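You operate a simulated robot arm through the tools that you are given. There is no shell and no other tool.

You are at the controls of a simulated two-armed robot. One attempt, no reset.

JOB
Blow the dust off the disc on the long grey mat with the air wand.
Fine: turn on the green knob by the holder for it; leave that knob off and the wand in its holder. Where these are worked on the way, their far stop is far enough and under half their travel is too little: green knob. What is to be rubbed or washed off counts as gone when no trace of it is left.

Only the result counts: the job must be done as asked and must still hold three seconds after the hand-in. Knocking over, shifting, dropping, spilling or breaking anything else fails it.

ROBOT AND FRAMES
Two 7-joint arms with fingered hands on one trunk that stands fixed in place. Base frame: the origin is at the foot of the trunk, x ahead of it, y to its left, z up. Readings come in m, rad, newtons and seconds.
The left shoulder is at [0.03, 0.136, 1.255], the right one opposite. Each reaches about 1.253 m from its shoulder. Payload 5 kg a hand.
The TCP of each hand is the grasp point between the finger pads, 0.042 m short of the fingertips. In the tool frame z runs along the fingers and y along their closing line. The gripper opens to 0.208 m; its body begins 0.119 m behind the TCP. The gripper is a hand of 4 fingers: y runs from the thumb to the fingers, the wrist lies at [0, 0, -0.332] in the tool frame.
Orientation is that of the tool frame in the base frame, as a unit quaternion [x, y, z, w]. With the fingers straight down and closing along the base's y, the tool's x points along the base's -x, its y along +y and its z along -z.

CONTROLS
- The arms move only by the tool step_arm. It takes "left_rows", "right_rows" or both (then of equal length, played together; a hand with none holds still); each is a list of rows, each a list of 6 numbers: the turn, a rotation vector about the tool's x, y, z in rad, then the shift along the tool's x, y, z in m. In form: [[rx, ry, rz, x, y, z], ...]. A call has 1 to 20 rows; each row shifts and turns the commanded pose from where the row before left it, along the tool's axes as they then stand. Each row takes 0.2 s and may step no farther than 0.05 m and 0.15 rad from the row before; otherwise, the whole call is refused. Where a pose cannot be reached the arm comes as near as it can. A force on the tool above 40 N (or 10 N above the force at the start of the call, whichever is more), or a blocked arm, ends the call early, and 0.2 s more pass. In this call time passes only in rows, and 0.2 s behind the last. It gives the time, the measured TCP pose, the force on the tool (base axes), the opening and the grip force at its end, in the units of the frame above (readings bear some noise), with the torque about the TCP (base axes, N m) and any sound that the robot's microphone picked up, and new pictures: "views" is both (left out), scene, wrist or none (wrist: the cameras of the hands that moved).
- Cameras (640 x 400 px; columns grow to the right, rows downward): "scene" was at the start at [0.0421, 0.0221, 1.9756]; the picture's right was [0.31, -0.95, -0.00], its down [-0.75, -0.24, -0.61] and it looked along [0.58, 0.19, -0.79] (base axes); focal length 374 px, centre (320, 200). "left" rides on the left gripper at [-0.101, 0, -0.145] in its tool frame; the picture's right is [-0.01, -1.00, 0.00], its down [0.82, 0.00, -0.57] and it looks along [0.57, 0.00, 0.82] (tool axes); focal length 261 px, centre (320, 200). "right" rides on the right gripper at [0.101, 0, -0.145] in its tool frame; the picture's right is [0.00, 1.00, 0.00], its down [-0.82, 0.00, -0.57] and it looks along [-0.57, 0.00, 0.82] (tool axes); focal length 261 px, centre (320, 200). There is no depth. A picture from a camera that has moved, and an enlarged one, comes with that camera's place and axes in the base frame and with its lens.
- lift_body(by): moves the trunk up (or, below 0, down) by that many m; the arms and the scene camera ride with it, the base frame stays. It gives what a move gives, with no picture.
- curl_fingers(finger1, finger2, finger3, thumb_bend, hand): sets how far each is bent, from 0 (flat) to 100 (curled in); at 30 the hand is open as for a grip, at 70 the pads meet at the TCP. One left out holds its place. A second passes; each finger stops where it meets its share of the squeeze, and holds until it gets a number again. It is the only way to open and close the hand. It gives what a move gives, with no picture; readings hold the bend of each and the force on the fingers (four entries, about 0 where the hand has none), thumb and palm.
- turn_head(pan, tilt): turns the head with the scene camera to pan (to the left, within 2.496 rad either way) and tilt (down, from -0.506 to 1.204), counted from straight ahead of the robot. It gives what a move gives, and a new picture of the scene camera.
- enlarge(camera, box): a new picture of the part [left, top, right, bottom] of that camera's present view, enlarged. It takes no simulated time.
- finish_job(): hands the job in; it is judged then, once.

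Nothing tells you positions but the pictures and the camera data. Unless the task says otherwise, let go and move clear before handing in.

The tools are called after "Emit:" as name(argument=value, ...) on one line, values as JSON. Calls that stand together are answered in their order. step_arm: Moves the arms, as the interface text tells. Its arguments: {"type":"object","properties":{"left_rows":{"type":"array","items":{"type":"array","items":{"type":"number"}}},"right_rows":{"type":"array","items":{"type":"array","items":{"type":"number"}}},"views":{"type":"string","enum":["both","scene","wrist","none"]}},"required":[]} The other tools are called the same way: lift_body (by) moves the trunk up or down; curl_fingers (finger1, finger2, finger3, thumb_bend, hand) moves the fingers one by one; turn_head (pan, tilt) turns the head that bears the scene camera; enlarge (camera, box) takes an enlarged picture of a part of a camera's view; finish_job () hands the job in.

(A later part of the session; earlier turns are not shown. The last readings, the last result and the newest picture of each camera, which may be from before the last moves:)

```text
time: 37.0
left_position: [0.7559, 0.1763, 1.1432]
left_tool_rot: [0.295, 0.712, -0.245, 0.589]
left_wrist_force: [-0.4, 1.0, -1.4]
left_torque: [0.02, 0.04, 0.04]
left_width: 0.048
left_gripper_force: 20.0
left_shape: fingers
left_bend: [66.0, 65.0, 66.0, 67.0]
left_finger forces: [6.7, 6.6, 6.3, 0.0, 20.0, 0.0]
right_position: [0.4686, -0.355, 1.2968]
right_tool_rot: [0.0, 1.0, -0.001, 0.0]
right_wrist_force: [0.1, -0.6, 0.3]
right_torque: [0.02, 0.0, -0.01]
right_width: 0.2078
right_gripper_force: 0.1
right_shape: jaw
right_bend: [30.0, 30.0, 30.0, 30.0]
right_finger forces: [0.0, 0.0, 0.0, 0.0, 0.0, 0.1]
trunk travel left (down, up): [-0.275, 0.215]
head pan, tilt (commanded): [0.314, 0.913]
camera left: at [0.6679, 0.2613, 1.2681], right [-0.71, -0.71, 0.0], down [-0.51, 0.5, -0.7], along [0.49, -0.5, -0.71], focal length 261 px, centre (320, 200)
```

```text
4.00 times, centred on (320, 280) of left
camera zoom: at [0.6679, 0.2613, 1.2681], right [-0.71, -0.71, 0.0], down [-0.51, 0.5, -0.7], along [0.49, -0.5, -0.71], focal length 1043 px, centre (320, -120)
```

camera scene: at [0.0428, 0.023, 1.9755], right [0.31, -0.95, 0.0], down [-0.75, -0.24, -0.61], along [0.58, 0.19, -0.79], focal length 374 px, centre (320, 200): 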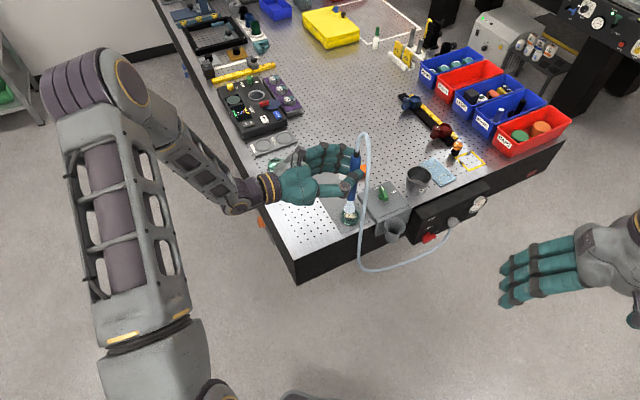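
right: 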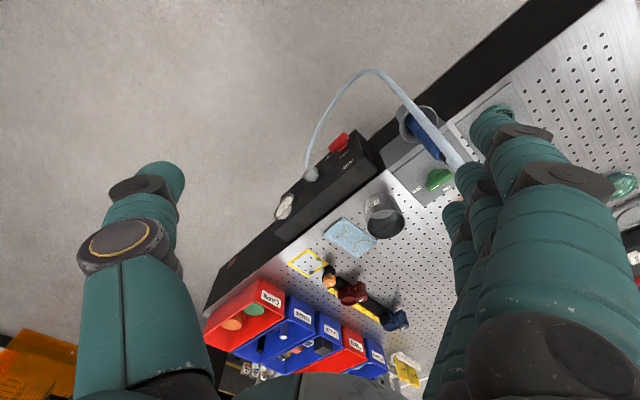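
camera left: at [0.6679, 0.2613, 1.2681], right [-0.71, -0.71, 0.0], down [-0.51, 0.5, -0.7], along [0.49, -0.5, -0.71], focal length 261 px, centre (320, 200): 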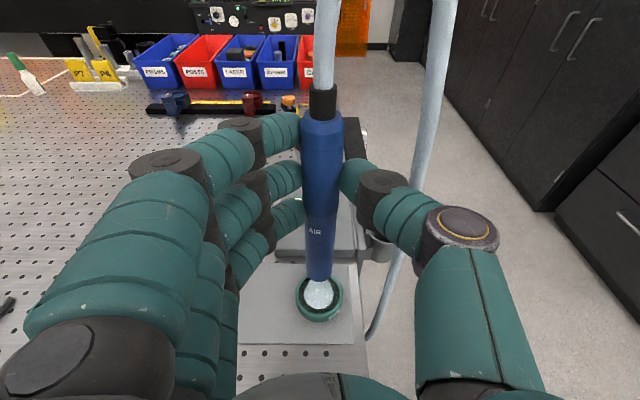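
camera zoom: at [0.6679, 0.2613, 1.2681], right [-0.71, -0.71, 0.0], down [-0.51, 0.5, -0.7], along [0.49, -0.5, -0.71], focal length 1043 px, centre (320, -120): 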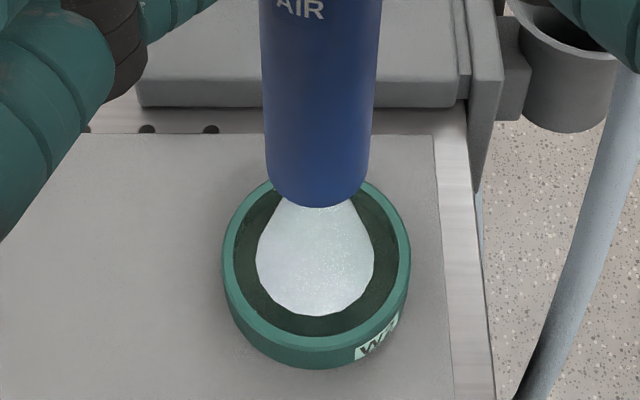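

The jet covers most of the dish and the dust already looks gone around it. I'll sweep the jet in a small loop over the dish to clear everything, then move aside to inspect.

Emit:
step_arm(left_rows=[[0, 0, 0, -0.0022, 0, 0.0118], [0, 0, 0, 0, 0.012, 0], [0, 0, 0, 0.0022, 0, -0.0118], [0, 0, 0, 0.0022, 0, -0.0118], [0, 0, 0, 0, -0.012, 0], [0, 0, 0, 0, -0.012, 0], [0, 0, 0, -0.0022, 0, 0.0118], [0, 0, 0, -0.0022, 0, 0.0118], [0, 0, 0, 0, 0.012, 0], [0, 0, 0, 0.0022, 0, -0.0118], [0, 0, 0, 0, 0, 0], [0, 0, 0, 0, 0, 0]], views="none")

Emit:
step_arm(left_rows=[[0, 0, 0, -0.0295, 0, -0.0056], [0, 0, 0, 0, -0.04, 0], [0, 0, 0, 0, -0.04, 0]], views="wrist")

Emit:
enlarge(camera="scene", box=[310, 180, 390, 230])

Emit:
enlarge(camera="left", box=[180, 220, 340, 320])

```text
time: 39.6
left_position: [0.7557, 0.1758, 1.1423]
left_tool_rot: [0.294, 0.711, -0.244, 0.59]
left_wrist_force: [-0.5, -0.3, -1.1]
left_torque: [0.05, 0.01, 0.01]
left_width: 0.0483
left_gripper_force: 20.0
left_shape: fingers
left_bend: [66.0, 65.0, 66.0, 67.0]
left_finger forces: [6.7, 6.7, 6.4, 0.0, 20.0, 0.0]
right_position: [0.4676, -0.3543, 1.2966]
right_tool_rot: [0.0, 1.0, 0.001, 0.0]
right_wrist_force: [-0.6, 0.5, 0.3]
right_torque: [-0.08, -0.01, 0.01]
right_width: 0.2078
right_gripper_force: 0.0
right_shape: jaw
right_bend: [30.0, 30.0, 30.0, 30.0]
right_finger forces: [0.0, 0.0, 0.0, 0.0, 0.1, 0.0]
trunk travel left (down, up): [-0.275, 0.215]
head pan, tilt (commanded): [0.314, 0.913]
```

```text
time: 40.4
left_position: [0.6999, 0.1168, 1.1703]
left_tool_rot: [0.294, 0.712, -0.243, 0.59]
left_wrist_force: [0.6, 0.0, -2.0]
left_torque: [0.07, 0.04, 0.03]
left_width: 0.0478
left_gripper_force: 19.9
left_shape: fingers
left_bend: [66.0, 65.0, 66.0, 67.0]
left_finger forces: [6.8, 6.6, 6.4, 0.0, 20.2, 0.0]
right_position: [0.4678, -0.3546, 1.2972]
right_tool_rot: [0.0, 1.0, 0.0, 0.0]
right_wrist_force: [-0.2, -0.1, 0.0]
right_torque: [0.04, -0.08, -0.01]
right_width: 0.2079
right_gripper_force: 0.1
right_shape: jaw
right_bend: [30.0, 30.0, 30.0, 30.0]
right_finger forces: [0.1, 0.1, 0.1, 0.0, 0.1, 0.0]
trunk travel left (down, up): [-0.275, 0.215]
head pan, tilt (commanded): [0.314, 0.913]
camera left: at [0.6117, 0.2021, 1.2971], right [-0.71, -0.71, 0.0], down [-0.51, 0.5, -0.7], along [0.49, -0.5, -0.71], focal length 261 px, centre (320, 200)
```

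left: 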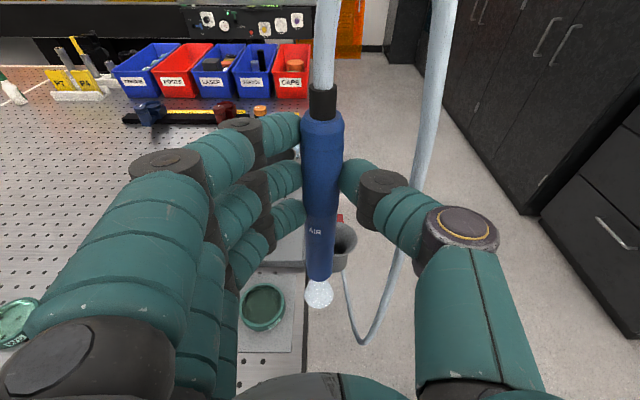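

```text
8.00 times, centred on (350, 205) of scene
camera zoom: at [0.0413, 0.021, 1.9756], right [0.31, -0.95, 0.0], down [-0.75, -0.24, -0.61], along [0.58, 0.19, -0.79], focal length 2988 px, centre (80, 160)
```

zoom: 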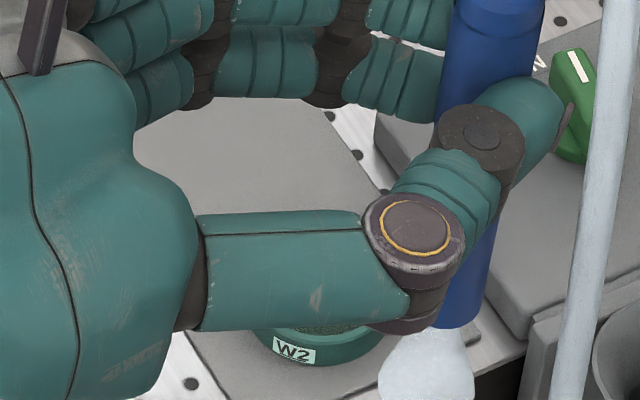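

```text
4.00 times, centred on (260, 270) of left
camera zoom: at [0.6117, 0.2021, 1.2971], right [-0.71, -0.71, 0.0], down [-0.51, 0.5, -0.7], along [0.49, -0.5, -0.71], focal length 1043 px, centre (560, -80)
```

zoom: 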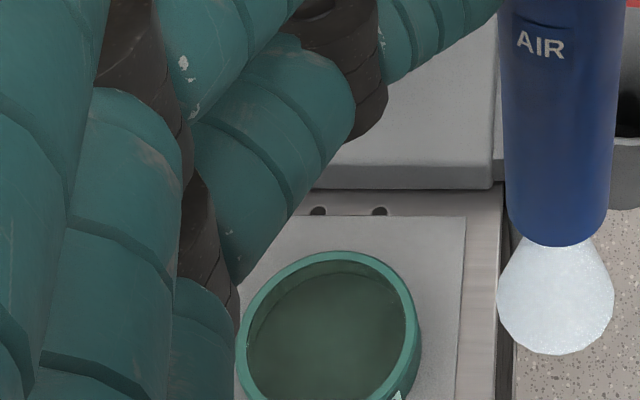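

The dish looks clean from the wrist camera. I'll carry the wand back to just above its holder, still holding it, and recheck the disc from the scene camera.

Emit:
step_arm(left_rows=[[0, 0, 0, 0, -0.0295, 0], [0, 0, 0, -0.0061, 0, 0.0324], [0, 0, 0, -0.0061, 0, 0.0324], [0, 0, 0, -0.0061, 0, 0.0324]], views="both")

Emit:
enlarge(camera="scene", box=[310, 190, 390, 240])

Emit:
enlarge(camera="scene", box=[350, 180, 450, 255])

Emit:
enlarge(camera="left", box=[240, 220, 400, 320])

```text
time: 41.4
left_position: [0.7485, 0.0263, 1.1712]
left_tool_rot: [0.294, 0.713, -0.243, 0.589]
left_wrist_force: [-0.1, 1.0, -1.0]
left_torque: [-0.01, 0.01, -0.03]
left_width: 0.0478
left_gripper_force: 19.7
left_shape: fingers
left_bend: [66.0, 65.0, 66.0, 67.0]
left_finger forces: [6.5, 6.4, 6.3, 0.1, 19.8, 0.1]
right_position: [0.4707, -0.3564, 1.2947]
right_tool_rot: [-0.001, 1.0, 0.001, 0.0]
right_wrist_force: [0.6, -0.3, 0.5]
right_torque: [0.09, 0.04, -0.04]
right_width: 0.2077
right_gripper_force: 0.0
right_shape: jaw
right_bend: [30.0, 30.0, 30.0, 30.0]
right_finger forces: [0.1, 0.0, 0.0, 0.0, 0.0, 0.0]
trunk travel left (down, up): [-0.275, 0.215]
head pan, tilt (commanded): [0.314, 0.913]
camera scene: at [0.0432, 0.02, 1.9755], right [0.31, -0.95, 0.0], down [-0.75, -0.24, -0.61], along [0.58, 0.19, -0.79], focal length 374 px, centre (320, 200)
camera left: at [0.6619, 0.1112, 1.2972], right [-0.71, -0.71, 0.0], down [-0.51, 0.5, -0.7], along [0.49, -0.49, -0.72], focal length 261 px, centre (320, 200)
```

scene: 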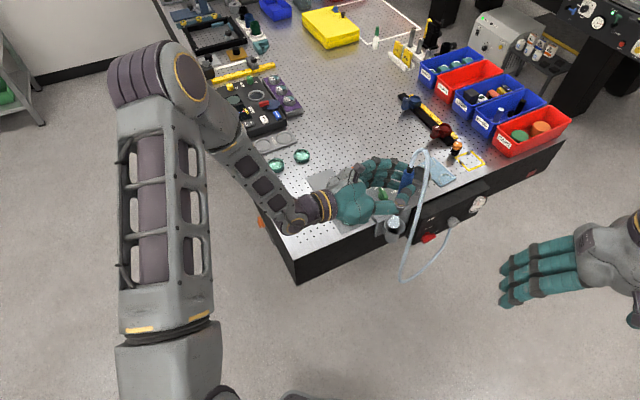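
left: 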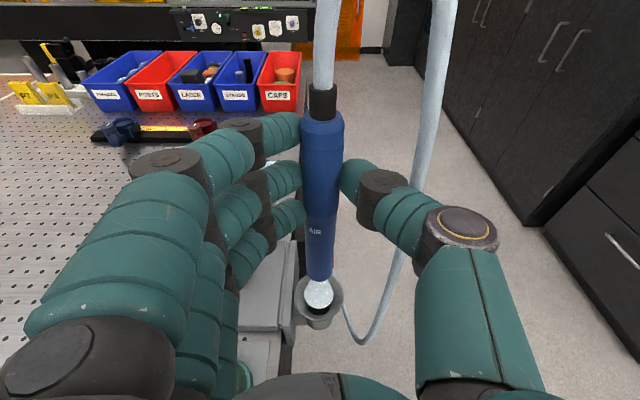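

```text
8.00 times, centred on (350, 215) of scene
camera zoom: at [0.0432, 0.02, 1.9755], right [0.31, -0.95, 0.0], down [-0.75, -0.24, -0.61], along [0.58, 0.19, -0.79], focal length 2988 px, centre (80, 80)
```

zoom: 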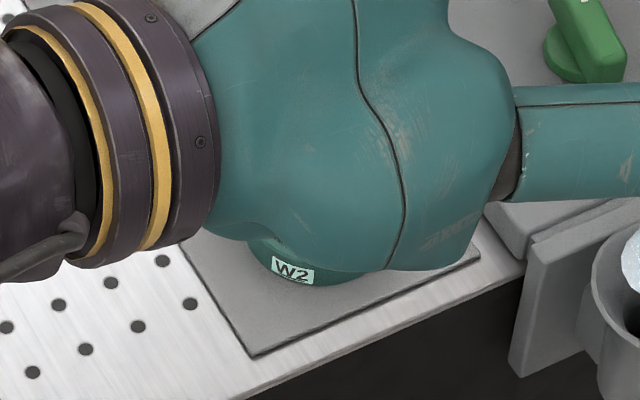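

```text
5.33 times, centred on (400, 218) of scene
camera zoom: at [0.0432, 0.02, 1.9755], right [0.31, -0.95, 0.0], down [-0.75, -0.24, -0.61], along [0.58, 0.19, -0.79], focal length 1992 px, centre (-107, 107)
```

zoom: 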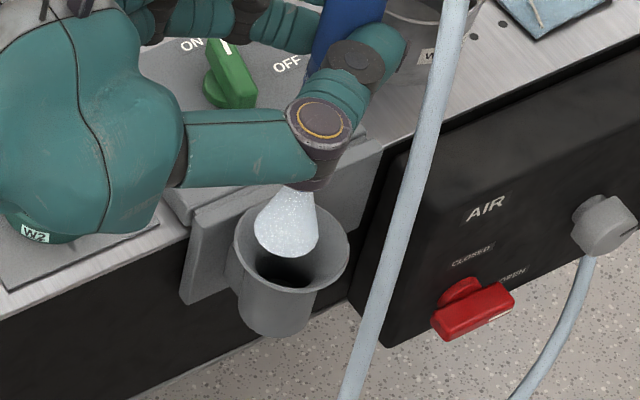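

```text
4.00 times, centred on (320, 270) of left
camera zoom: at [0.6619, 0.1112, 1.2972], right [-0.71, -0.71, 0.0], down [-0.51, 0.5, -0.7], along [0.49, -0.49, -0.72], focal length 1043 px, centre (320, -80)
```

zoom: 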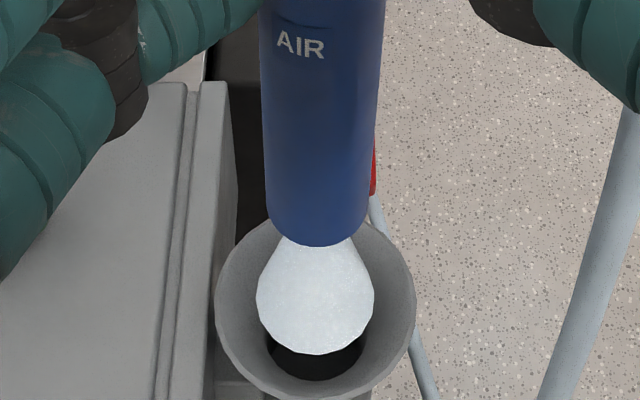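

The tip is nearly over the cup; I measure the cup centre about 7 mm further along the edge. I'll adjust and lower until the tip is just entering the cup.

Emit:
step_arm(left_rows=[[0, 0, 0, -0.0013, 0.001, 0.0069], [0, 0, 0, 0.0246, 0, 0.0047], [0, 0, 0, 0.0246, 0, 0.0047], [0, 0, 0, 0.0147, 0, 0.0028]], views="none")

Emit:
enlarge(camera="scene", box=[350, 180, 450, 255])

Emit:
enlarge(camera="left", box=[240, 200, 400, 300])

```text
time: 42.4
left_position: [0.755, 0.0223, 1.1071]
left_tool_rot: [0.294, 0.712, -0.244, 0.59]
left_wrist_force: [0.7, -0.1, -1.4]
left_torque: [0.01, 0.06, -0.07]
left_width: 0.0479
left_gripper_force: 19.9
left_shape: fingers
left_bend: [66.0, 65.0, 66.0, 67.0]
left_finger forces: [6.7, 6.5, 6.3, 0.0, 19.9, 0.1]
right_position: [0.469, -0.3549, 1.2963]
right_tool_rot: [0.0, 1.0, 0.0, -0.001]
right_wrist_force: [0.6, 0.6, -0.2]
right_torque: [0.03, 0.04, 0.01]
right_width: 0.2077
right_gripper_force: 0.0
right_shape: jaw
right_bend: [30.0, 30.0, 30.0, 30.0]
right_finger forces: [0.0, 0.0, 0.1, 0.0, 0.0, 0.0]
trunk travel left (down, up): [-0.275, 0.215]
head pan, tilt (commanded): [0.314, 0.913]
```

```text
5.33 times, centred on (400, 218) of scene
camera zoom: at [0.043, 0.0218, 1.9755], right [0.31, -0.95, 0.0], down [-0.75, -0.24, -0.61], along [0.58, 0.19, -0.79], focal length 1992 px, centre (-107, 107)
```

zoom: 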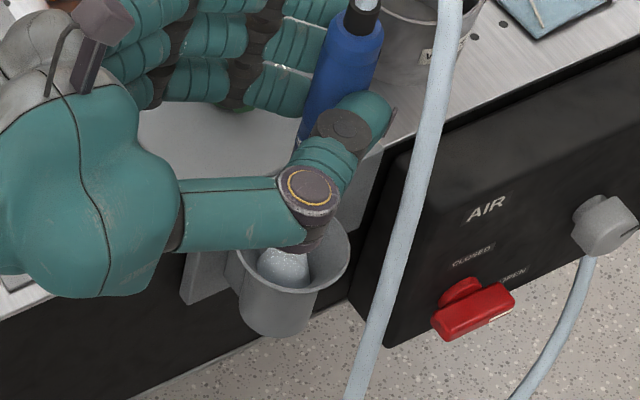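

```text
4.00 times, centred on (320, 250) of left
camera zoom: at [0.6684, 0.1079, 1.2328], right [-0.71, -0.71, 0.0], down [-0.51, 0.5, -0.7], along [0.49, -0.5, -0.71], focal length 1043 px, centre (320, 0)
```

zoom: 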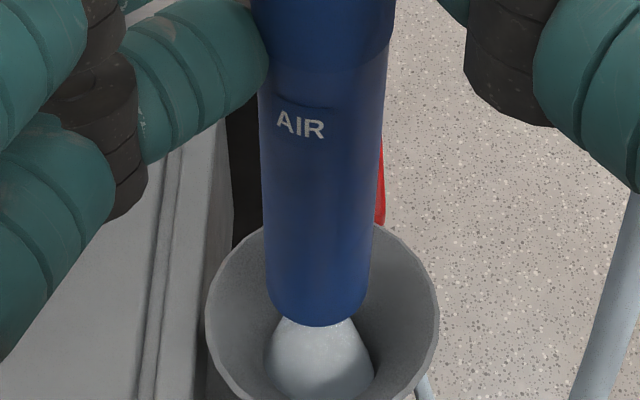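

The tip is inside the rim, well centred sideways. I'll shift it ~3 mm back and continue lowering in small steps, watching force.

Emit:
step_arm(left_rows=[[0, 0, 0, 0.0006, 0, -0.0029], [0, 0, 0, 0.0118, 0, 0.0022], [0, 0, 0, 0.0118, 0, 0.0022]], views="none")

Emit:
enlarge(camera="left", box=[240, 200, 400, 300])

Emit:
enlarge(camera="scene", box=[350, 180, 450, 255])

```text
time: 43.2
left_position: [0.7532, 0.0238, 1.0823]
left_tool_rot: [0.294, 0.712, -0.243, 0.59]
left_wrist_force: [0.6, -0.6, -1.2]
left_torque: [0.02, 0.04, -0.03]
left_width: 0.0481
left_gripper_force: 19.4
left_shape: fingers
left_bend: [66.0, 65.0, 66.0, 67.0]
left_finger forces: [6.7, 6.6, 6.3, 0.1, 19.8, 0.0]
right_position: [0.4684, -0.3553, 1.2959]
right_tool_rot: [0.0, 1.0, 0.0, 0.0]
right_wrist_force: [-0.1, 0.5, -0.2]
right_torque: [0.02, 0.0, 0.02]
right_width: 0.2078
right_gripper_force: 0.1
right_shape: jaw
right_bend: [30.0, 30.0, 30.0, 30.0]
right_finger forces: [0.0, 0.1, 0.0, 0.1, 0.0, 0.1]
trunk travel left (down, up): [-0.275, 0.215]
head pan, tilt (commanded): [0.314, 0.913]
```

```text
4.00 times, centred on (320, 250) of left
camera zoom: at [0.6649, 0.1101, 1.2087], right [-0.71, -0.71, 0.0], down [-0.51, 0.5, -0.7], along [0.49, -0.5, -0.71], focal length 1043 px, centre (320, 0)
```

zoom: 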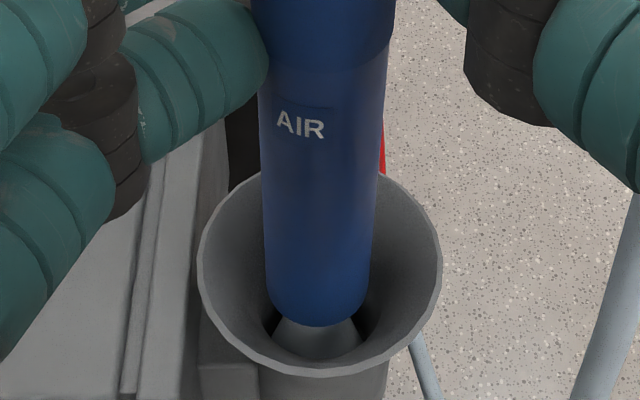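

```text
5.33 times, centred on (400, 218) of scene
camera zoom: at [0.0421, 0.0221, 1.9755], right [0.31, -0.95, 0.0], down [-0.75, -0.24, -0.61], along [0.58, 0.19, -0.79], focal length 1992 px, centre (-107, 107)
```

zoom: 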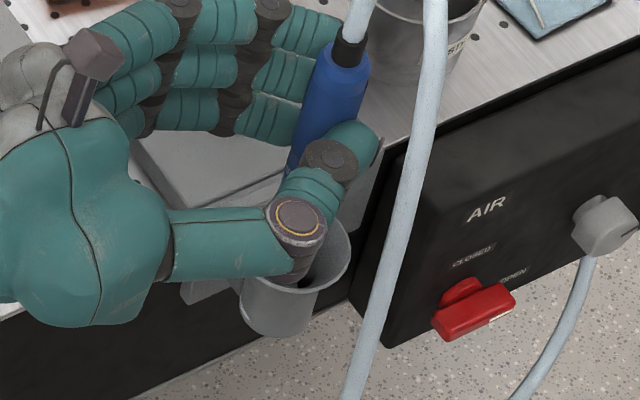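

The wand is centred within ~2 mm of the cup axis. Lowering further.

Emit:
step_arm(left_rows=[[0, 0, 0, 0.0114, 0, 0.0042], [0, 0, 0, 0.0118, 0, 0.0022], [0, 0, 0, 0.0118, 0, 0.0022]], views="none")

Emit:
enlarge(camera="left", box=[240, 180, 400, 280])

Emit:
enlarge(camera="scene", box=[350, 180, 450, 255])

```text
time: 44.0
left_position: [0.7542, 0.0241, 1.0453]
left_tool_rot: [0.295, 0.712, -0.243, 0.589]
left_wrist_force: [0.6, -0.7, -1.5]
left_torque: [0.07, 0.05, -0.02]
left_width: 0.048
left_gripper_force: 19.4
left_shape: fingers
left_bend: [66.0, 65.0, 66.0, 67.0]
left_finger forces: [6.7, 6.6, 6.3, 0.0, 19.7, 0.0]
right_position: [0.467, -0.3536, 1.295]
right_tool_rot: [0.0, 1.0, 0.0, 0.0]
right_wrist_force: [0.4, 0.1, 0.5]
right_torque: [0.0, 0.0, -0.01]
right_width: 0.2079
right_gripper_force: 0.1
right_shape: jaw
right_bend: [30.0, 30.0, 30.0, 30.0]
right_finger forces: [0.0, 0.0, 0.0, 0.0, 0.0, 0.1]
trunk travel left (down, up): [-0.275, 0.215]
head pan, tilt (commanded): [0.314, 0.913]
```

```text
4.00 times, centred on (320, 230) of left
camera zoom: at [0.6668, 0.1089, 1.1725], right [-0.71, -0.71, 0.0], down [-0.51, 0.5, -0.7], along [0.49, -0.5, -0.71], focal length 1043 px, centre (320, 80)
```

zoom: 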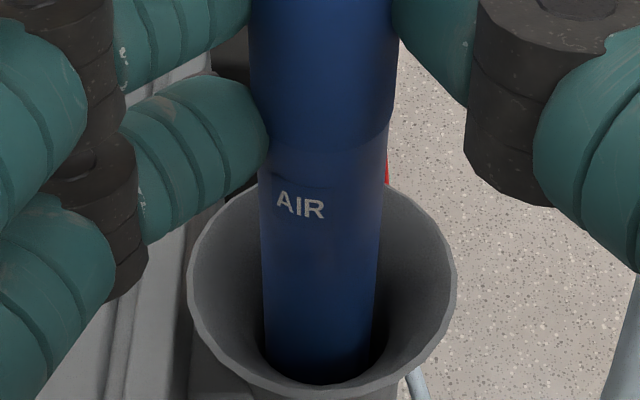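

```text
5.33 times, centred on (400, 218) of scene
camera zoom: at [0.0427, 0.0222, 1.9755], right [0.31, -0.95, 0.0], down [-0.75, -0.24, -0.61], along [0.58, 0.19, -0.79], focal length 1992 px, centre (-107, 107)
```

zoom: 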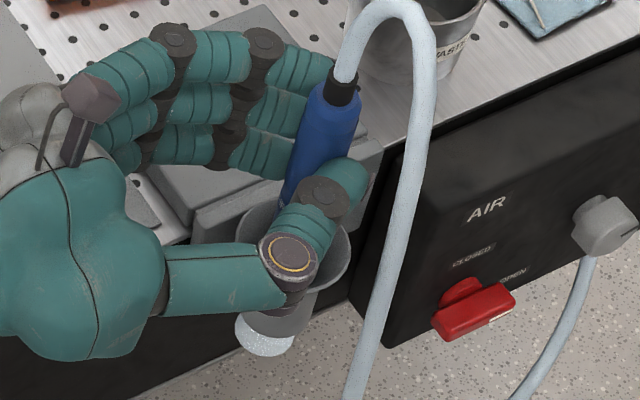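

No contact yet and the jet is emerging below the cup. Lower the last ~2.5 cm in small steps to find the seat.

Emit:
step_arm(left_rows=[[0, 0, 0, 0.0079, 0, 0.0015], [0, 0, 0, 0.0079, 0, 0.0015], [0, 0, 0, 0.0049, 0, 0.0009]], views="none")

Emit:
enlarge(camera="left", box=[240, 160, 400, 260])

Emit:
enlarge(camera="scene", box=[350, 180, 450, 255])

```text
time: 44.8
left_position: [0.7548, 0.0248, 1.026]
left_tool_rot: [0.295, 0.711, -0.244, 0.589]
left_wrist_force: [0.6, -0.2, -1.1]
left_torque: [0.02, 0.06, -0.01]
left_width: 0.0477
left_gripper_force: 19.2
left_shape: fingers
left_bend: [66.0, 65.0, 66.0, 67.0]
left_finger forces: [6.7, 6.4, 6.3, 0.0, 19.8, 0.1]
right_position: [0.469, -0.3544, 1.2957]
right_tool_rot: [0.0, 1.0, 0.0, 0.0]
right_wrist_force: [0.2, -0.2, -0.7]
right_torque: [0.01, 0.0, -0.01]
right_width: 0.208
right_gripper_force: 0.1
right_shape: jaw
right_bend: [30.0, 30.0, 30.0, 30.0]
right_finger forces: [0.0, 0.0, 0.0, 0.0, 0.0, 0.0]
trunk travel left (down, up): [-0.275, 0.215]
head pan, tilt (commanded): [0.314, 0.913]
```

```text
4.00 times, centred on (320, 210) of left
camera zoom: at [0.6664, 0.1095, 1.1517], right [-0.71, -0.71, 0.0], down [-0.51, 0.5, -0.7], along [0.49, -0.5, -0.71], focal length 1043 px, centre (320, 160)
```

zoom: 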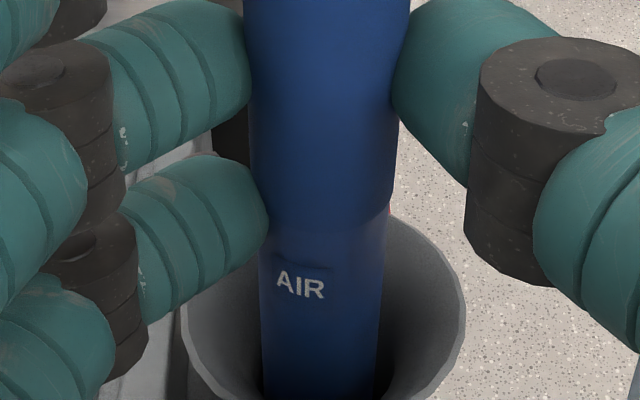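

```text
5.33 times, centred on (400, 218) of scene
camera zoom: at [0.0422, 0.0221, 1.9756], right [0.31, -0.95, 0.0], down [-0.75, -0.24, -0.61], along [0.58, 0.19, -0.79], focal length 1992 px, centre (-107, 107)
```

zoom: 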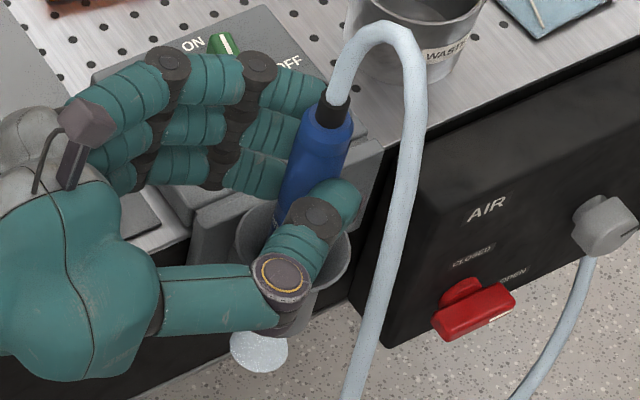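

By the AIR label I'm within ~4 mm of the original seating depth. Two more small steps down.

Emit:
step_arm(left_rows=[[0, 0, 0, 0.003, 0, 0.0005], [0, 0, 0, 0.003, 0, 0.0005]], views="none")

```text
time: 45.4
left_position: [0.7536, 0.0253, 1.0213]
left_tool_rot: [0.294, 0.711, -0.244, 0.591]
left_wrist_force: [-1.1, 0.0, 6.3]
left_torque: [-0.12, -0.11, 0.02]
left_width: 0.0478
left_gripper_force: 20.1
left_shape: fingers
left_bend: [66.0, 65.0, 66.0, 67.0]
left_finger forces: [6.7, 6.9, 7.2, 0.1, 20.1, 0.1]
right_position: [0.4681, -0.3534, 1.2964]
right_tool_rot: [0.001, 1.0, 0.0, 0.001]
right_wrist_force: [0.1, -0.7, -0.2]
right_torque: [-0.03, -0.03, 0.01]
right_width: 0.208
right_gripper_force: 0.1
right_shape: jaw
right_bend: [30.0, 30.0, 30.0, 30.0]
right_finger forces: [0.0, 0.0, 0.1, 0.1, 0.0, 0.1]
trunk travel left (down, up): [-0.275, 0.215]
head pan, tilt (commanded): [0.314, 0.913]
```

The wand is seated (about 7 N upward contact). Now I'll open the fingers to release it.

Emit:
curl_fingers(hand="left", finger1=60, finger2=60, finger3=60, thumb_bend=62)

Emit:
curl_fingers(hand="left", finger1=52, finger2=52, finger3=52, thumb_bend=57)

Emit:
enlarge(camera="left", box=[220, 80, 460, 230])

Emit:
enlarge(camera="scene", box=[350, 180, 450, 255])

```text
time: 46.4
left_position: [0.7539, 0.0241, 1.0199]
left_tool_rot: [0.294, 0.712, -0.244, 0.59]
left_wrist_force: [-0.4, 0.0, 0.0]
left_torque: [0.0, 0.02, -0.01]
left_width: 0.066
left_gripper_force: 0.1
left_shape: fingers
left_bend: [60.0, 60.0, 60.0, 62.0]
left_finger forces: [0.0, 0.0, 0.0, 0.0, 0.1, 0.0]
right_position: [0.4679, -0.3544, 1.2956]
right_tool_rot: [0.0, 1.0, 0.0, 0.0]
right_wrist_force: [0.1, -0.1, 0.0]
right_torque: [0.0, -0.02, 0.0]
right_width: 0.2077
right_gripper_force: 0.0
right_shape: jaw
right_bend: [30.0, 30.0, 30.0, 30.0]
right_finger forces: [0.0, 0.1, 0.0, 0.1, 0.0, 0.0]
trunk travel left (down, up): [-0.275, 0.215]
head pan, tilt (commanded): [0.314, 0.913]
```

```text
time: 47.4
left_position: [0.7537, 0.0241, 1.0204]
left_tool_rot: [0.294, 0.713, -0.243, 0.589]
left_wrist_force: [-0.4, 0.5, -0.5]
left_torque: [0.01, -0.01, -0.02]
left_width: 0.0994
left_gripper_force: 0.1
left_shape: fingers
left_bend: [52.0, 52.0, 52.0, 56.0]
left_finger forces: [0.1, 0.0, 0.0, 0.1, 0.0, 0.0]
right_position: [0.4684, -0.3542, 1.2967]
right_tool_rot: [0.0, 1.0, 0.0, -0.001]
right_wrist_force: [-0.1, 0.1, 0.7]
right_torque: [0.0, 0.03, -0.03]
right_width: 0.2078
right_gripper_force: 0.1
right_shape: jaw
right_bend: [30.0, 30.0, 30.0, 30.0]
right_finger forces: [0.1, 0.1, 0.0, 0.0, 0.1, 0.1]
trunk travel left (down, up): [-0.275, 0.215]
head pan, tilt (commanded): [0.314, 0.913]
```

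```text
2.67 times, centred on (340, 155) of left
camera zoom: at [0.6661, 0.1098, 1.1458], right [-0.71, -0.71, 0.0], down [-0.51, 0.5, -0.7], along [0.49, -0.5, -0.71], focal length 695 px, centre (267, 320)
```

zoom: 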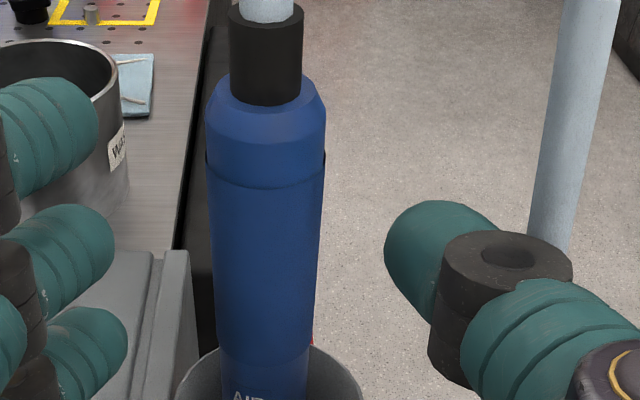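

```text
5.33 times, centred on (400, 218) of scene
camera zoom: at [0.042, 0.022, 1.9756], right [0.31, -0.95, 0.0], down [-0.75, -0.24, -0.61], along [0.58, 0.19, -0.79], focal length 1992 px, centre (-107, 107)
```

zoom: 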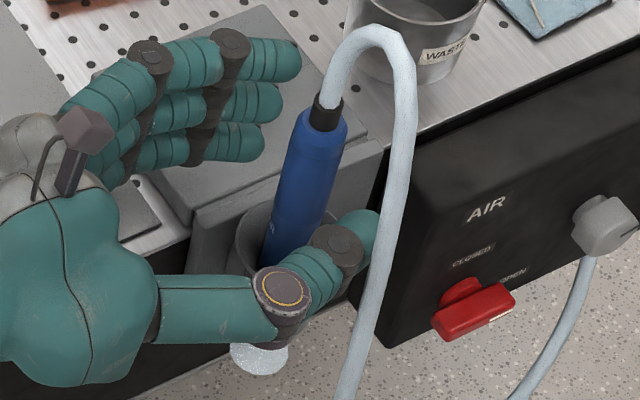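

The wand stands in the holder on its own. Backing the hand away along its approach line.

Emit:
step_arm(left_rows=[[0, 0, 0, 0, 0, -0.02], [0, 0, 0, 0, 0, -0.03], [0, 0, 0, 0, 0, -0.04], [0, 0, 0, 0, 0, -0.04], [0, 0, 0, -0.03, 0, -0.03], [0, 0, 0, -0.04, 0, -0.02], [0, 0, 0, -0.045, 0, 0], [0, 0, 0, -0.045, 0, 0]], views="both")

Emit:
enlarge(camera="scene", box=[310, 160, 470, 260])

Emit:
enlarge(camera="scene", box=[320, 190, 380, 240])

```text
time: 49.2
left_position: [0.6465, 0.1271, 1.21]
left_tool_rot: [0.294, 0.712, -0.243, 0.589]
left_wrist_force: [-0.4, -0.1, -0.1]
left_torque: [0.02, 0.0, 0.13]
left_width: 0.0998
left_gripper_force: 0.1
left_shape: fingers
left_bend: [52.0, 52.0, 52.0, 56.0]
left_finger forces: [0.1, 0.1, 0.0, 0.0, 0.0, 0.1]
right_position: [0.467, -0.3545, 1.297]
right_tool_rot: [0.0, 1.0, 0.0, 0.001]
right_wrist_force: [-0.6, 0.0, 0.1]
right_torque: [0.0, -0.11, 0.0]
right_width: 0.2077
right_gripper_force: 0.0
right_shape: jaw
right_bend: [30.0, 30.0, 30.0, 30.0]
right_finger forces: [0.0, 0.0, 0.0, 0.0, 0.0, 0.0]
trunk travel left (down, up): [-0.275, 0.215]
head pan, tilt (commanded): [0.314, 0.913]
camera scene: at [0.0396, 0.0211, 1.9757], right [0.31, -0.95, 0.0], down [-0.75, -0.24, -0.61], along [0.58, 0.19, -0.79], focal length 374 px, centre (320, 200)
camera left: at [0.559, 0.2126, 1.336], right [-0.71, -0.71, 0.0], down [-0.51, 0.5, -0.7], along [0.49, -0.5, -0.71], focal length 261 px, centre (320, 200)
```

scene: 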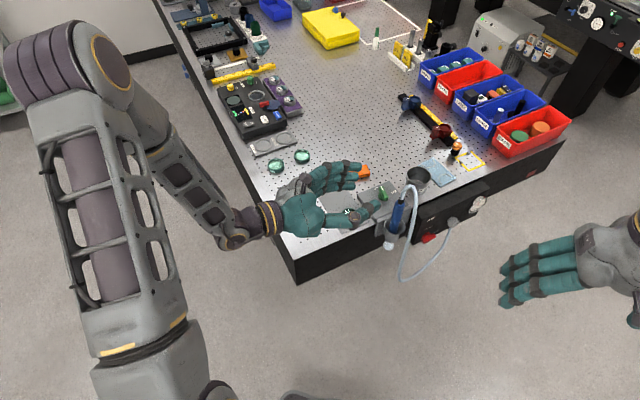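
left: 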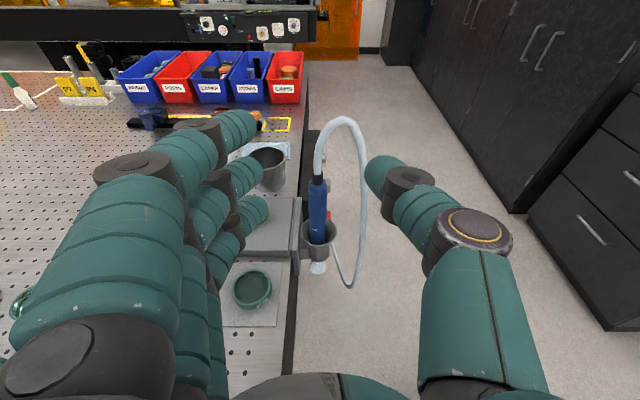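

```text
4.00 times, centred on (390, 210) of scene
camera zoom: at [0.0396, 0.0211, 1.9757], right [0.31, -0.95, 0.0], down [-0.75, -0.24, -0.61], along [0.58, 0.19, -0.79], focal length 1494 px, centre (40, 160)
```

zoom: 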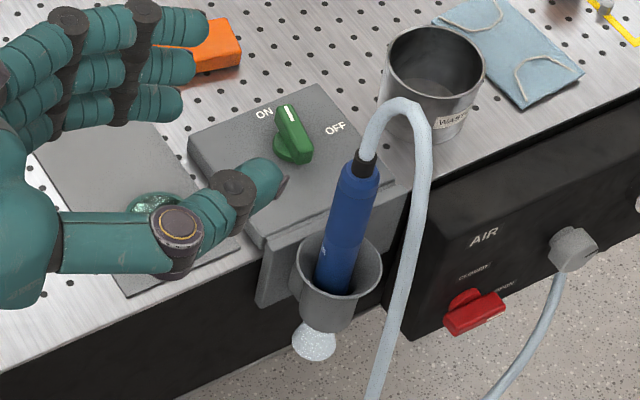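

```text
8.00 times, centred on (350, 215) of scene
camera zoom: at [0.0396, 0.0211, 1.9757], right [0.31, -0.95, 0.0], down [-0.75, -0.24, -0.61], along [0.58, 0.19, -0.79], focal length 2988 px, centre (80, 80)
```

zoom: 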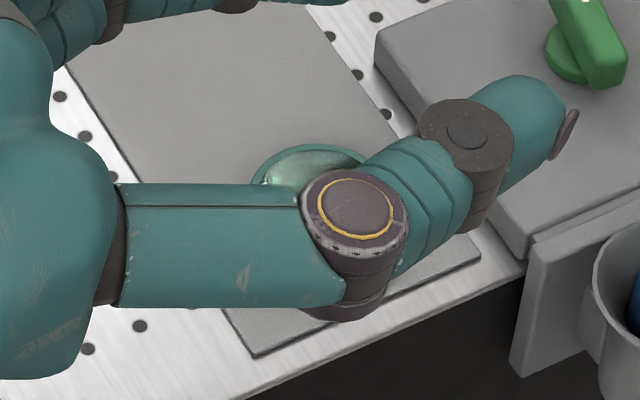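

The wand is back in its holder and the jet exits below. Checking the disc closely from the left camera before turning the knob off.

Emit:
enlarge(camera="left", box=[212, 260, 292, 320])

```text
6.67 times, centred on (252, 290) of left
camera zoom: at [0.559, 0.2126, 1.336], right [-0.71, -0.71, 0.0], down [-0.51, 0.5, -0.7], along [0.49, -0.5, -0.71], focal length 1738 px, centre (773, -400)
```

zoom: 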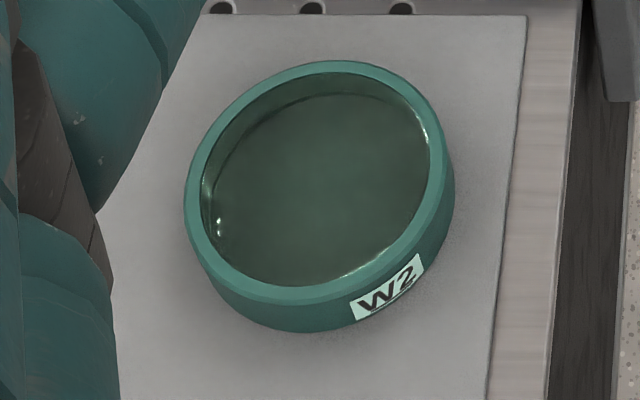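

The disc is completely clean. Now I'll move back, curl the fingers with the thumb out, and turn the hand back to pointing down for switching the knob off.

Emit:
step_arm(left_rows=[[0, 0, 0, -0.01, 0.02, -0.03], [0, 0, 0, -0.01, 0.02, -0.03], [0, 0, 0, -0.01, 0.02, -0.03], [0, 0, 0, -0.01, 0.02, -0.03], [0, 0.1384, 0, 0, 0, 0], [0, 0.1384, 0, 0, 0, 0], [0, 0.1384, 0, 0, 0, 0], [0, 0.1384, 0, 0, 0, 0], [0, 0.1384, 0, 0, 0, 0], [0, 0.1384, 0, 0, 0, 0], [0, 0.1384, 0, 0, 0, 0], [0, 0.1384, 0, 0, 0, 0], [0, 0.1384, 0, 0, 0, 0], [0, 0.1384, 0, 0, 0, 0]], views="none")

Emit:
step_arm(left_rows=[[0, 0, -0.1428, 0, 0, 0], [0, 0, -0.1428, 0, 0, 0], [0, 0, -0.1428, 0, 0, 0], [0, 0, -0.1428, 0, 0, 0], [0, 0, -0.1428, 0, 0, 0], [0, 0, -0.1428, 0, 0, 0], [0, 0, -0.1428, 0, 0, 0], [0, 0, -0.1428, 0, 0, 0], [0, 0, -0.1428, 0, 0, 0], [0, 0, -0.1428, 0, 0, 0], [0, 0, -0.1428, 0, 0, 0]], views="none")

Emit:
curl_fingers(hand="left", finger1=100, finger2=100, finger3=100, thumb_bend=30)

```text
time: 52.2
left_position: [0.6295, 0.2631, 1.273]
left_tool_rot: [0.382, 0.924, 0.002, -0.001]
left_wrist_force: [1.0, -0.9, -0.4]
left_torque: [0.04, 0.11, -0.02]
left_width: 0.0999
left_gripper_force: 0.0
left_shape: fingers
left_bend: [52.0, 52.0, 52.0, 56.0]
left_finger forces: [0.0, 0.0, 0.0, 0.1, 0.0, 0.0]
right_position: [0.4699, -0.3552, 1.2953]
right_tool_rot: [0.0, 1.0, 0.001, -0.001]
right_wrist_force: [0.9, -0.9, -0.8]
right_torque: [0.08, 0.1, 0.02]
right_width: 0.2075
right_gripper_force: 0.1
right_shape: jaw
right_bend: [30.0, 30.0, 30.0, 30.0]
right_finger forces: [0.1, 0.1, 0.0, 0.0, 0.1, 0.0]
trunk travel left (down, up): [-0.275, 0.215]
head pan, tilt (commanded): [0.314, 0.913]
```

```text
time: 54.6
left_position: [0.6275, 0.2629, 1.2717]
left_tool_rot: [-0.383, 0.924, 0.0, 0.0]
left_wrist_force: [0.4, 0.3, -0.4]
left_torque: [-0.02, 0.0, -0.02]
left_width: 0.0999
left_gripper_force: 0.0
left_shape: fingers
left_bend: [52.0, 52.0, 52.0, 56.0]
left_finger forces: [0.1, 0.0, 0.1, 0.0, 0.1, 0.1]
right_position: [0.4684, -0.3555, 1.2946]
right_tool_rot: [-0.001, 1.0, 0.0, 0.0]
right_wrist_force: [-0.3, -0.2, 0.0]
right_torque: [0.01, 0.01, 0.0]
right_width: 0.2077
right_gripper_force: 0.1
right_shape: jaw
right_bend: [30.0, 30.0, 30.0, 30.0]
right_finger forces: [0.1, 0.0, 0.0, 0.0, 0.0, 0.0]
trunk travel left (down, up): [-0.275, 0.215]
head pan, tilt (commanded): [0.314, 0.913]
```

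```text
time: 55.6
left_position: [0.6277, 0.2619, 1.2722]
left_tool_rot: [-0.383, 0.924, 0.0, 0.0]
left_wrist_force: [-0.3, 0.1, -0.3]
left_torque: [-0.01, 0.01, 0.01]
left_width: 0.1045
left_gripper_force: 0.1
left_shape: fingers
left_bend: [100.0, 100.0, 100.0, 30.0]
left_finger forces: [0.1, 0.0, 0.0, 0.0, 0.0, 0.0]
right_position: [0.4682, -0.3552, 1.2968]
right_tool_rot: [0.0, 1.0, 0.0, -0.001]
right_wrist_force: [0.3, 0.0, -1.1]
right_torque: [-0.04, 0.0, -0.02]
right_width: 0.2078
right_gripper_force: 0.1
right_shape: jaw
right_bend: [30.0, 30.0, 30.0, 30.0]
right_finger forces: [0.0, 0.0, 0.1, 0.1, 0.0, 0.1]
trunk travel left (down, up): [-0.275, 0.215]
head pan, tilt (commanded): [0.314, 0.913]
```

Hand is in poker posture again. Moving to hover left of the knob's white end.

Emit:
step_arm(left_rows=[[0, 0, 0, -0.0128, -0.0332, 0.02], [0, 0, 0, -0.0128, -0.0332, 0.02], [0, 0, 0, -0.0128, -0.0332, 0.02], [0, 0, 0, -0.0128, -0.0332, 0.02], [0, 0, 0, -0.0128, -0.0332, 0.02], [0, 0, 0, 0, 0, 0.04], [0, 0, 0, 0, 0, 0.04], [0, 0, 0, 0, 0, 0.03]], views="none")

Emit:
enlarge(camera="scene", box=[340, 160, 440, 225])

Emit:
enlarge(camera="left", box=[340, 80, 580, 230])

```text
time: 57.4
left_position: [0.7928, 0.1902, 1.0621]
left_tool_rot: [-0.384, 0.923, 0.0, 0.0]
left_wrist_force: [0.9, -0.1, 0.5]
left_torque: [-0.04, 0.1, 0.0]
left_width: 0.1045
left_gripper_force: 0.1
left_shape: fingers
left_bend: [100.0, 100.0, 100.0, 30.0]
left_finger forces: [0.0, 0.1, 0.1, 0.0, 0.1, 0.0]
right_position: [0.4694, -0.3552, 1.2958]
right_tool_rot: [0.0, 1.0, 0.0, 0.0]
right_wrist_force: [1.0, -0.1, 0.5]
right_torque: [0.01, 0.04, 0.01]
right_width: 0.2077
right_gripper_force: 0.1
right_shape: jaw
right_bend: [30.0, 30.0, 30.0, 30.0]
right_finger forces: [0.1, 0.0, 0.1, 0.0, 0.0, 0.0]
trunk travel left (down, up): [-0.275, 0.215]
head pan, tilt (commanded): [0.314, 0.913]
```

```text
6.15 times, centred on (390, 192) of scene
camera zoom: at [0.0428, 0.0224, 1.9755], right [0.31, -0.95, 0.0], down [-0.75, -0.24, -0.61], along [0.58, 0.19, -0.79], focal length 2299 px, centre (-111, 246)
```

zoom: 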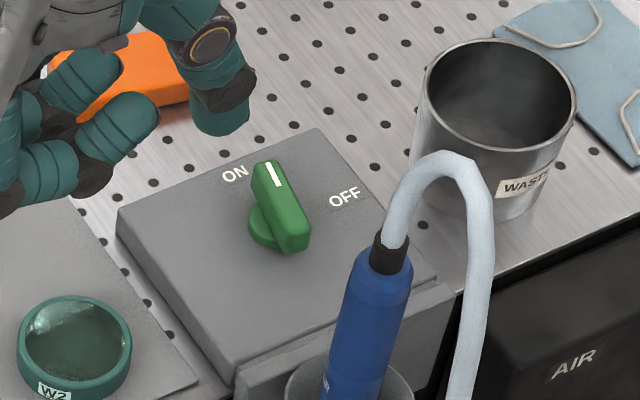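

```text
2.67 times, centred on (460, 155) of left
camera zoom: at [0.8629, 0.2605, 1.2063], right [0.71, -0.7, 0.0], down [-0.58, -0.58, 0.57], along [-0.4, -0.41, -0.82], focal length 695 px, centre (-53, 320)
```

zoom: 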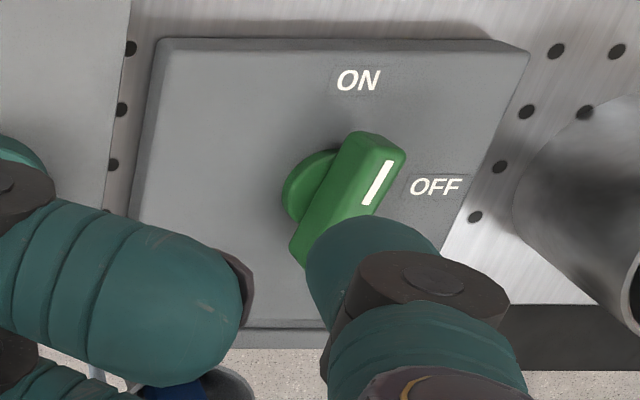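

The thumb tip is about 4 cm left of the bar line and level with its white end; lowering it beside the bar.

Emit:
step_arm(left_rows=[[0, 0, 0, 0, 0, 0.035], [0, 0, 0, 0, 0, 0.03], [0, 0, 0, 0, 0, 0.015]], views="none")

Emit:
enlarge(camera="scene", box=[350, 160, 430, 210])

Emit:
enlarge(camera="left", box=[340, 80, 580, 230])

```text
time: 58.2
left_position: [0.7906, 0.1915, 0.9812]
left_tool_rot: [-0.382, 0.924, 0.0, 0.0]
left_wrist_force: [0.3, 0.1, 0.3]
left_torque: [0.0, 0.01, -0.02]
left_width: 0.1046
left_gripper_force: 0.1
left_shape: fingers
left_bend: [100.0, 100.0, 100.0, 30.0]
left_finger forces: [0.1, 0.0, 0.0, 0.0, 0.0, 0.1]
right_position: [0.4692, -0.3543, 1.2963]
right_tool_rot: [0.0, 1.0, 0.0, 0.0]
right_wrist_force: [-0.5, 1.1, 0.0]
right_torque: [0.02, -0.01, 0.02]
right_width: 0.2079
right_gripper_force: 0.1
right_shape: jaw
right_bend: [30.0, 30.0, 30.0, 30.0]
right_finger forces: [0.0, 0.0, 0.0, 0.0, 0.1, 0.0]
trunk travel left (down, up): [-0.275, 0.215]
head pan, tilt (commanded): [0.314, 0.913]
```

```text
8.00 times, centred on (390, 185) of scene
camera zoom: at [0.0422, 0.0219, 1.9756], right [0.31, -0.95, 0.0], down [-0.75, -0.24, -0.61], along [0.58, 0.19, -0.79], focal length 2988 px, centre (-240, 320)
```

zoom: 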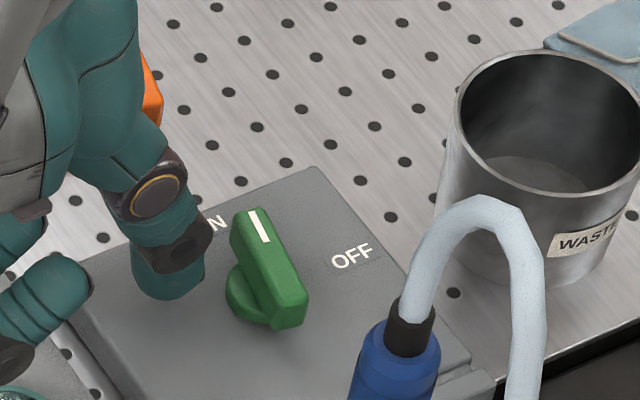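

```text
2.67 times, centred on (460, 155) of left
camera zoom: at [0.8608, 0.2601, 1.1259], right [0.71, -0.7, 0.0], down [-0.58, -0.58, 0.57], along [-0.4, -0.41, -0.82], focal length 695 px, centre (-53, 320)
```

zoom: 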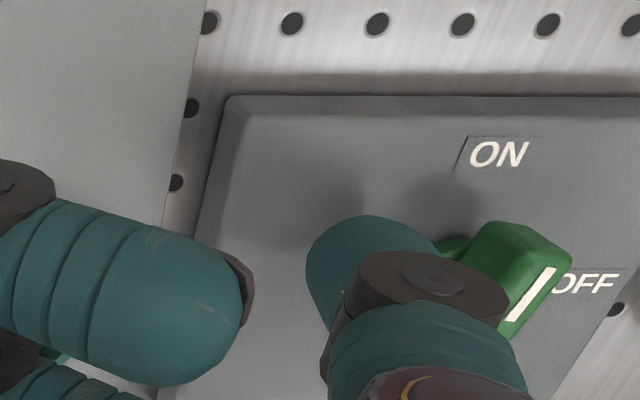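

Thumb is correctly placed left of the white end. Now sweep the arc clockwise to push the knob to OFF.

Emit:
step_arm(left_rows=[[0, 0, 0, 0.0015, -0.0125, 0], [0, 0, 0, -0.0057, -0.0055, 0], [0, 0, 0, -0.0041, -0.0068, 0], [0, 0, 0, -0.0022, -0.0076, 0], [0, 0, 0, -0.0002, -0.0079, 0], [0, 0, 0, 0.0018, -0.0078, 0], [0, 0, 0, 0.0039, -0.0069, 0], [0, 0, 0, 0.0027, -0.0032, 0]], views="none")

Emit:
enlarge(camera="scene", box=[350, 160, 430, 210])

Emit:
enlarge(camera="left", box=[340, 80, 580, 230])

```text
time: 60.0
left_position: [0.8334, 0.1532, 0.9821]
left_tool_rot: [-0.383, 0.924, 0.001, 0.0]
left_wrist_force: [1.9, 3.8, 0.9]
left_torque: [0.03, -0.06, 0.37]
left_width: 0.1041
left_gripper_force: 1.7
left_shape: fingers
left_bend: [100.0, 100.0, 100.0, 30.0]
left_finger forces: [0.0, 0.0, 0.1, 0.1, 3.4, 0.0]
right_position: [0.4682, -0.3531, 1.2957]
right_tool_rot: [0.0, 1.0, 0.001, 0.0]
right_wrist_force: [0.7, 0.1, 0.2]
right_torque: [0.01, 0.02, 0.02]
right_width: 0.2077
right_gripper_force: 0.0
right_shape: jaw
right_bend: [30.0, 30.0, 30.0, 30.0]
right_finger forces: [0.0, 0.1, 0.0, 0.1, 0.1, 0.0]
trunk travel left (down, up): [-0.275, 0.215]
head pan, tilt (commanded): [0.314, 0.913]
```

```text
8.00 times, centred on (390, 185) of scene
camera zoom: at [0.0421, 0.0226, 1.9756], right [0.31, -0.95, 0.0], down [-0.75, -0.24, -0.61], along [0.58, 0.19, -0.79], focal length 2988 px, centre (-240, 320)
```

zoom: 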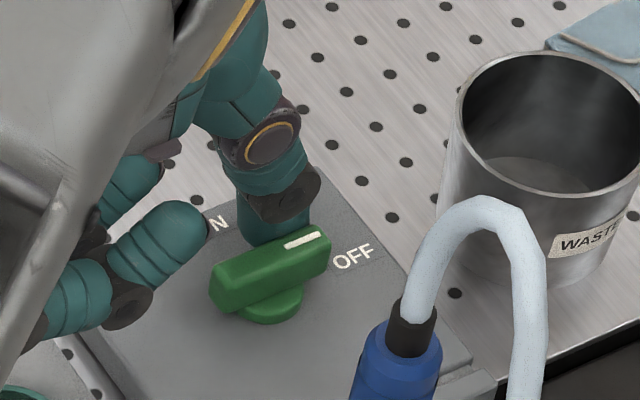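

```text
2.67 times, centred on (460, 155) of left
camera zoom: at [0.9031, 0.2218, 1.1268], right [0.71, -0.7, 0.0], down [-0.58, -0.58, 0.57], along [-0.4, -0.41, -0.82], focal length 695 px, centre (-53, 320)
```

zoom: 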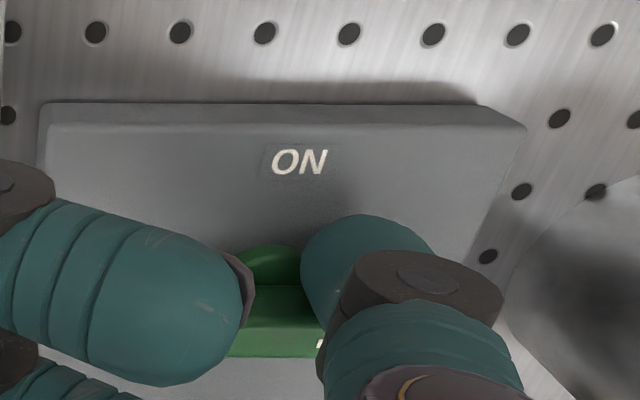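

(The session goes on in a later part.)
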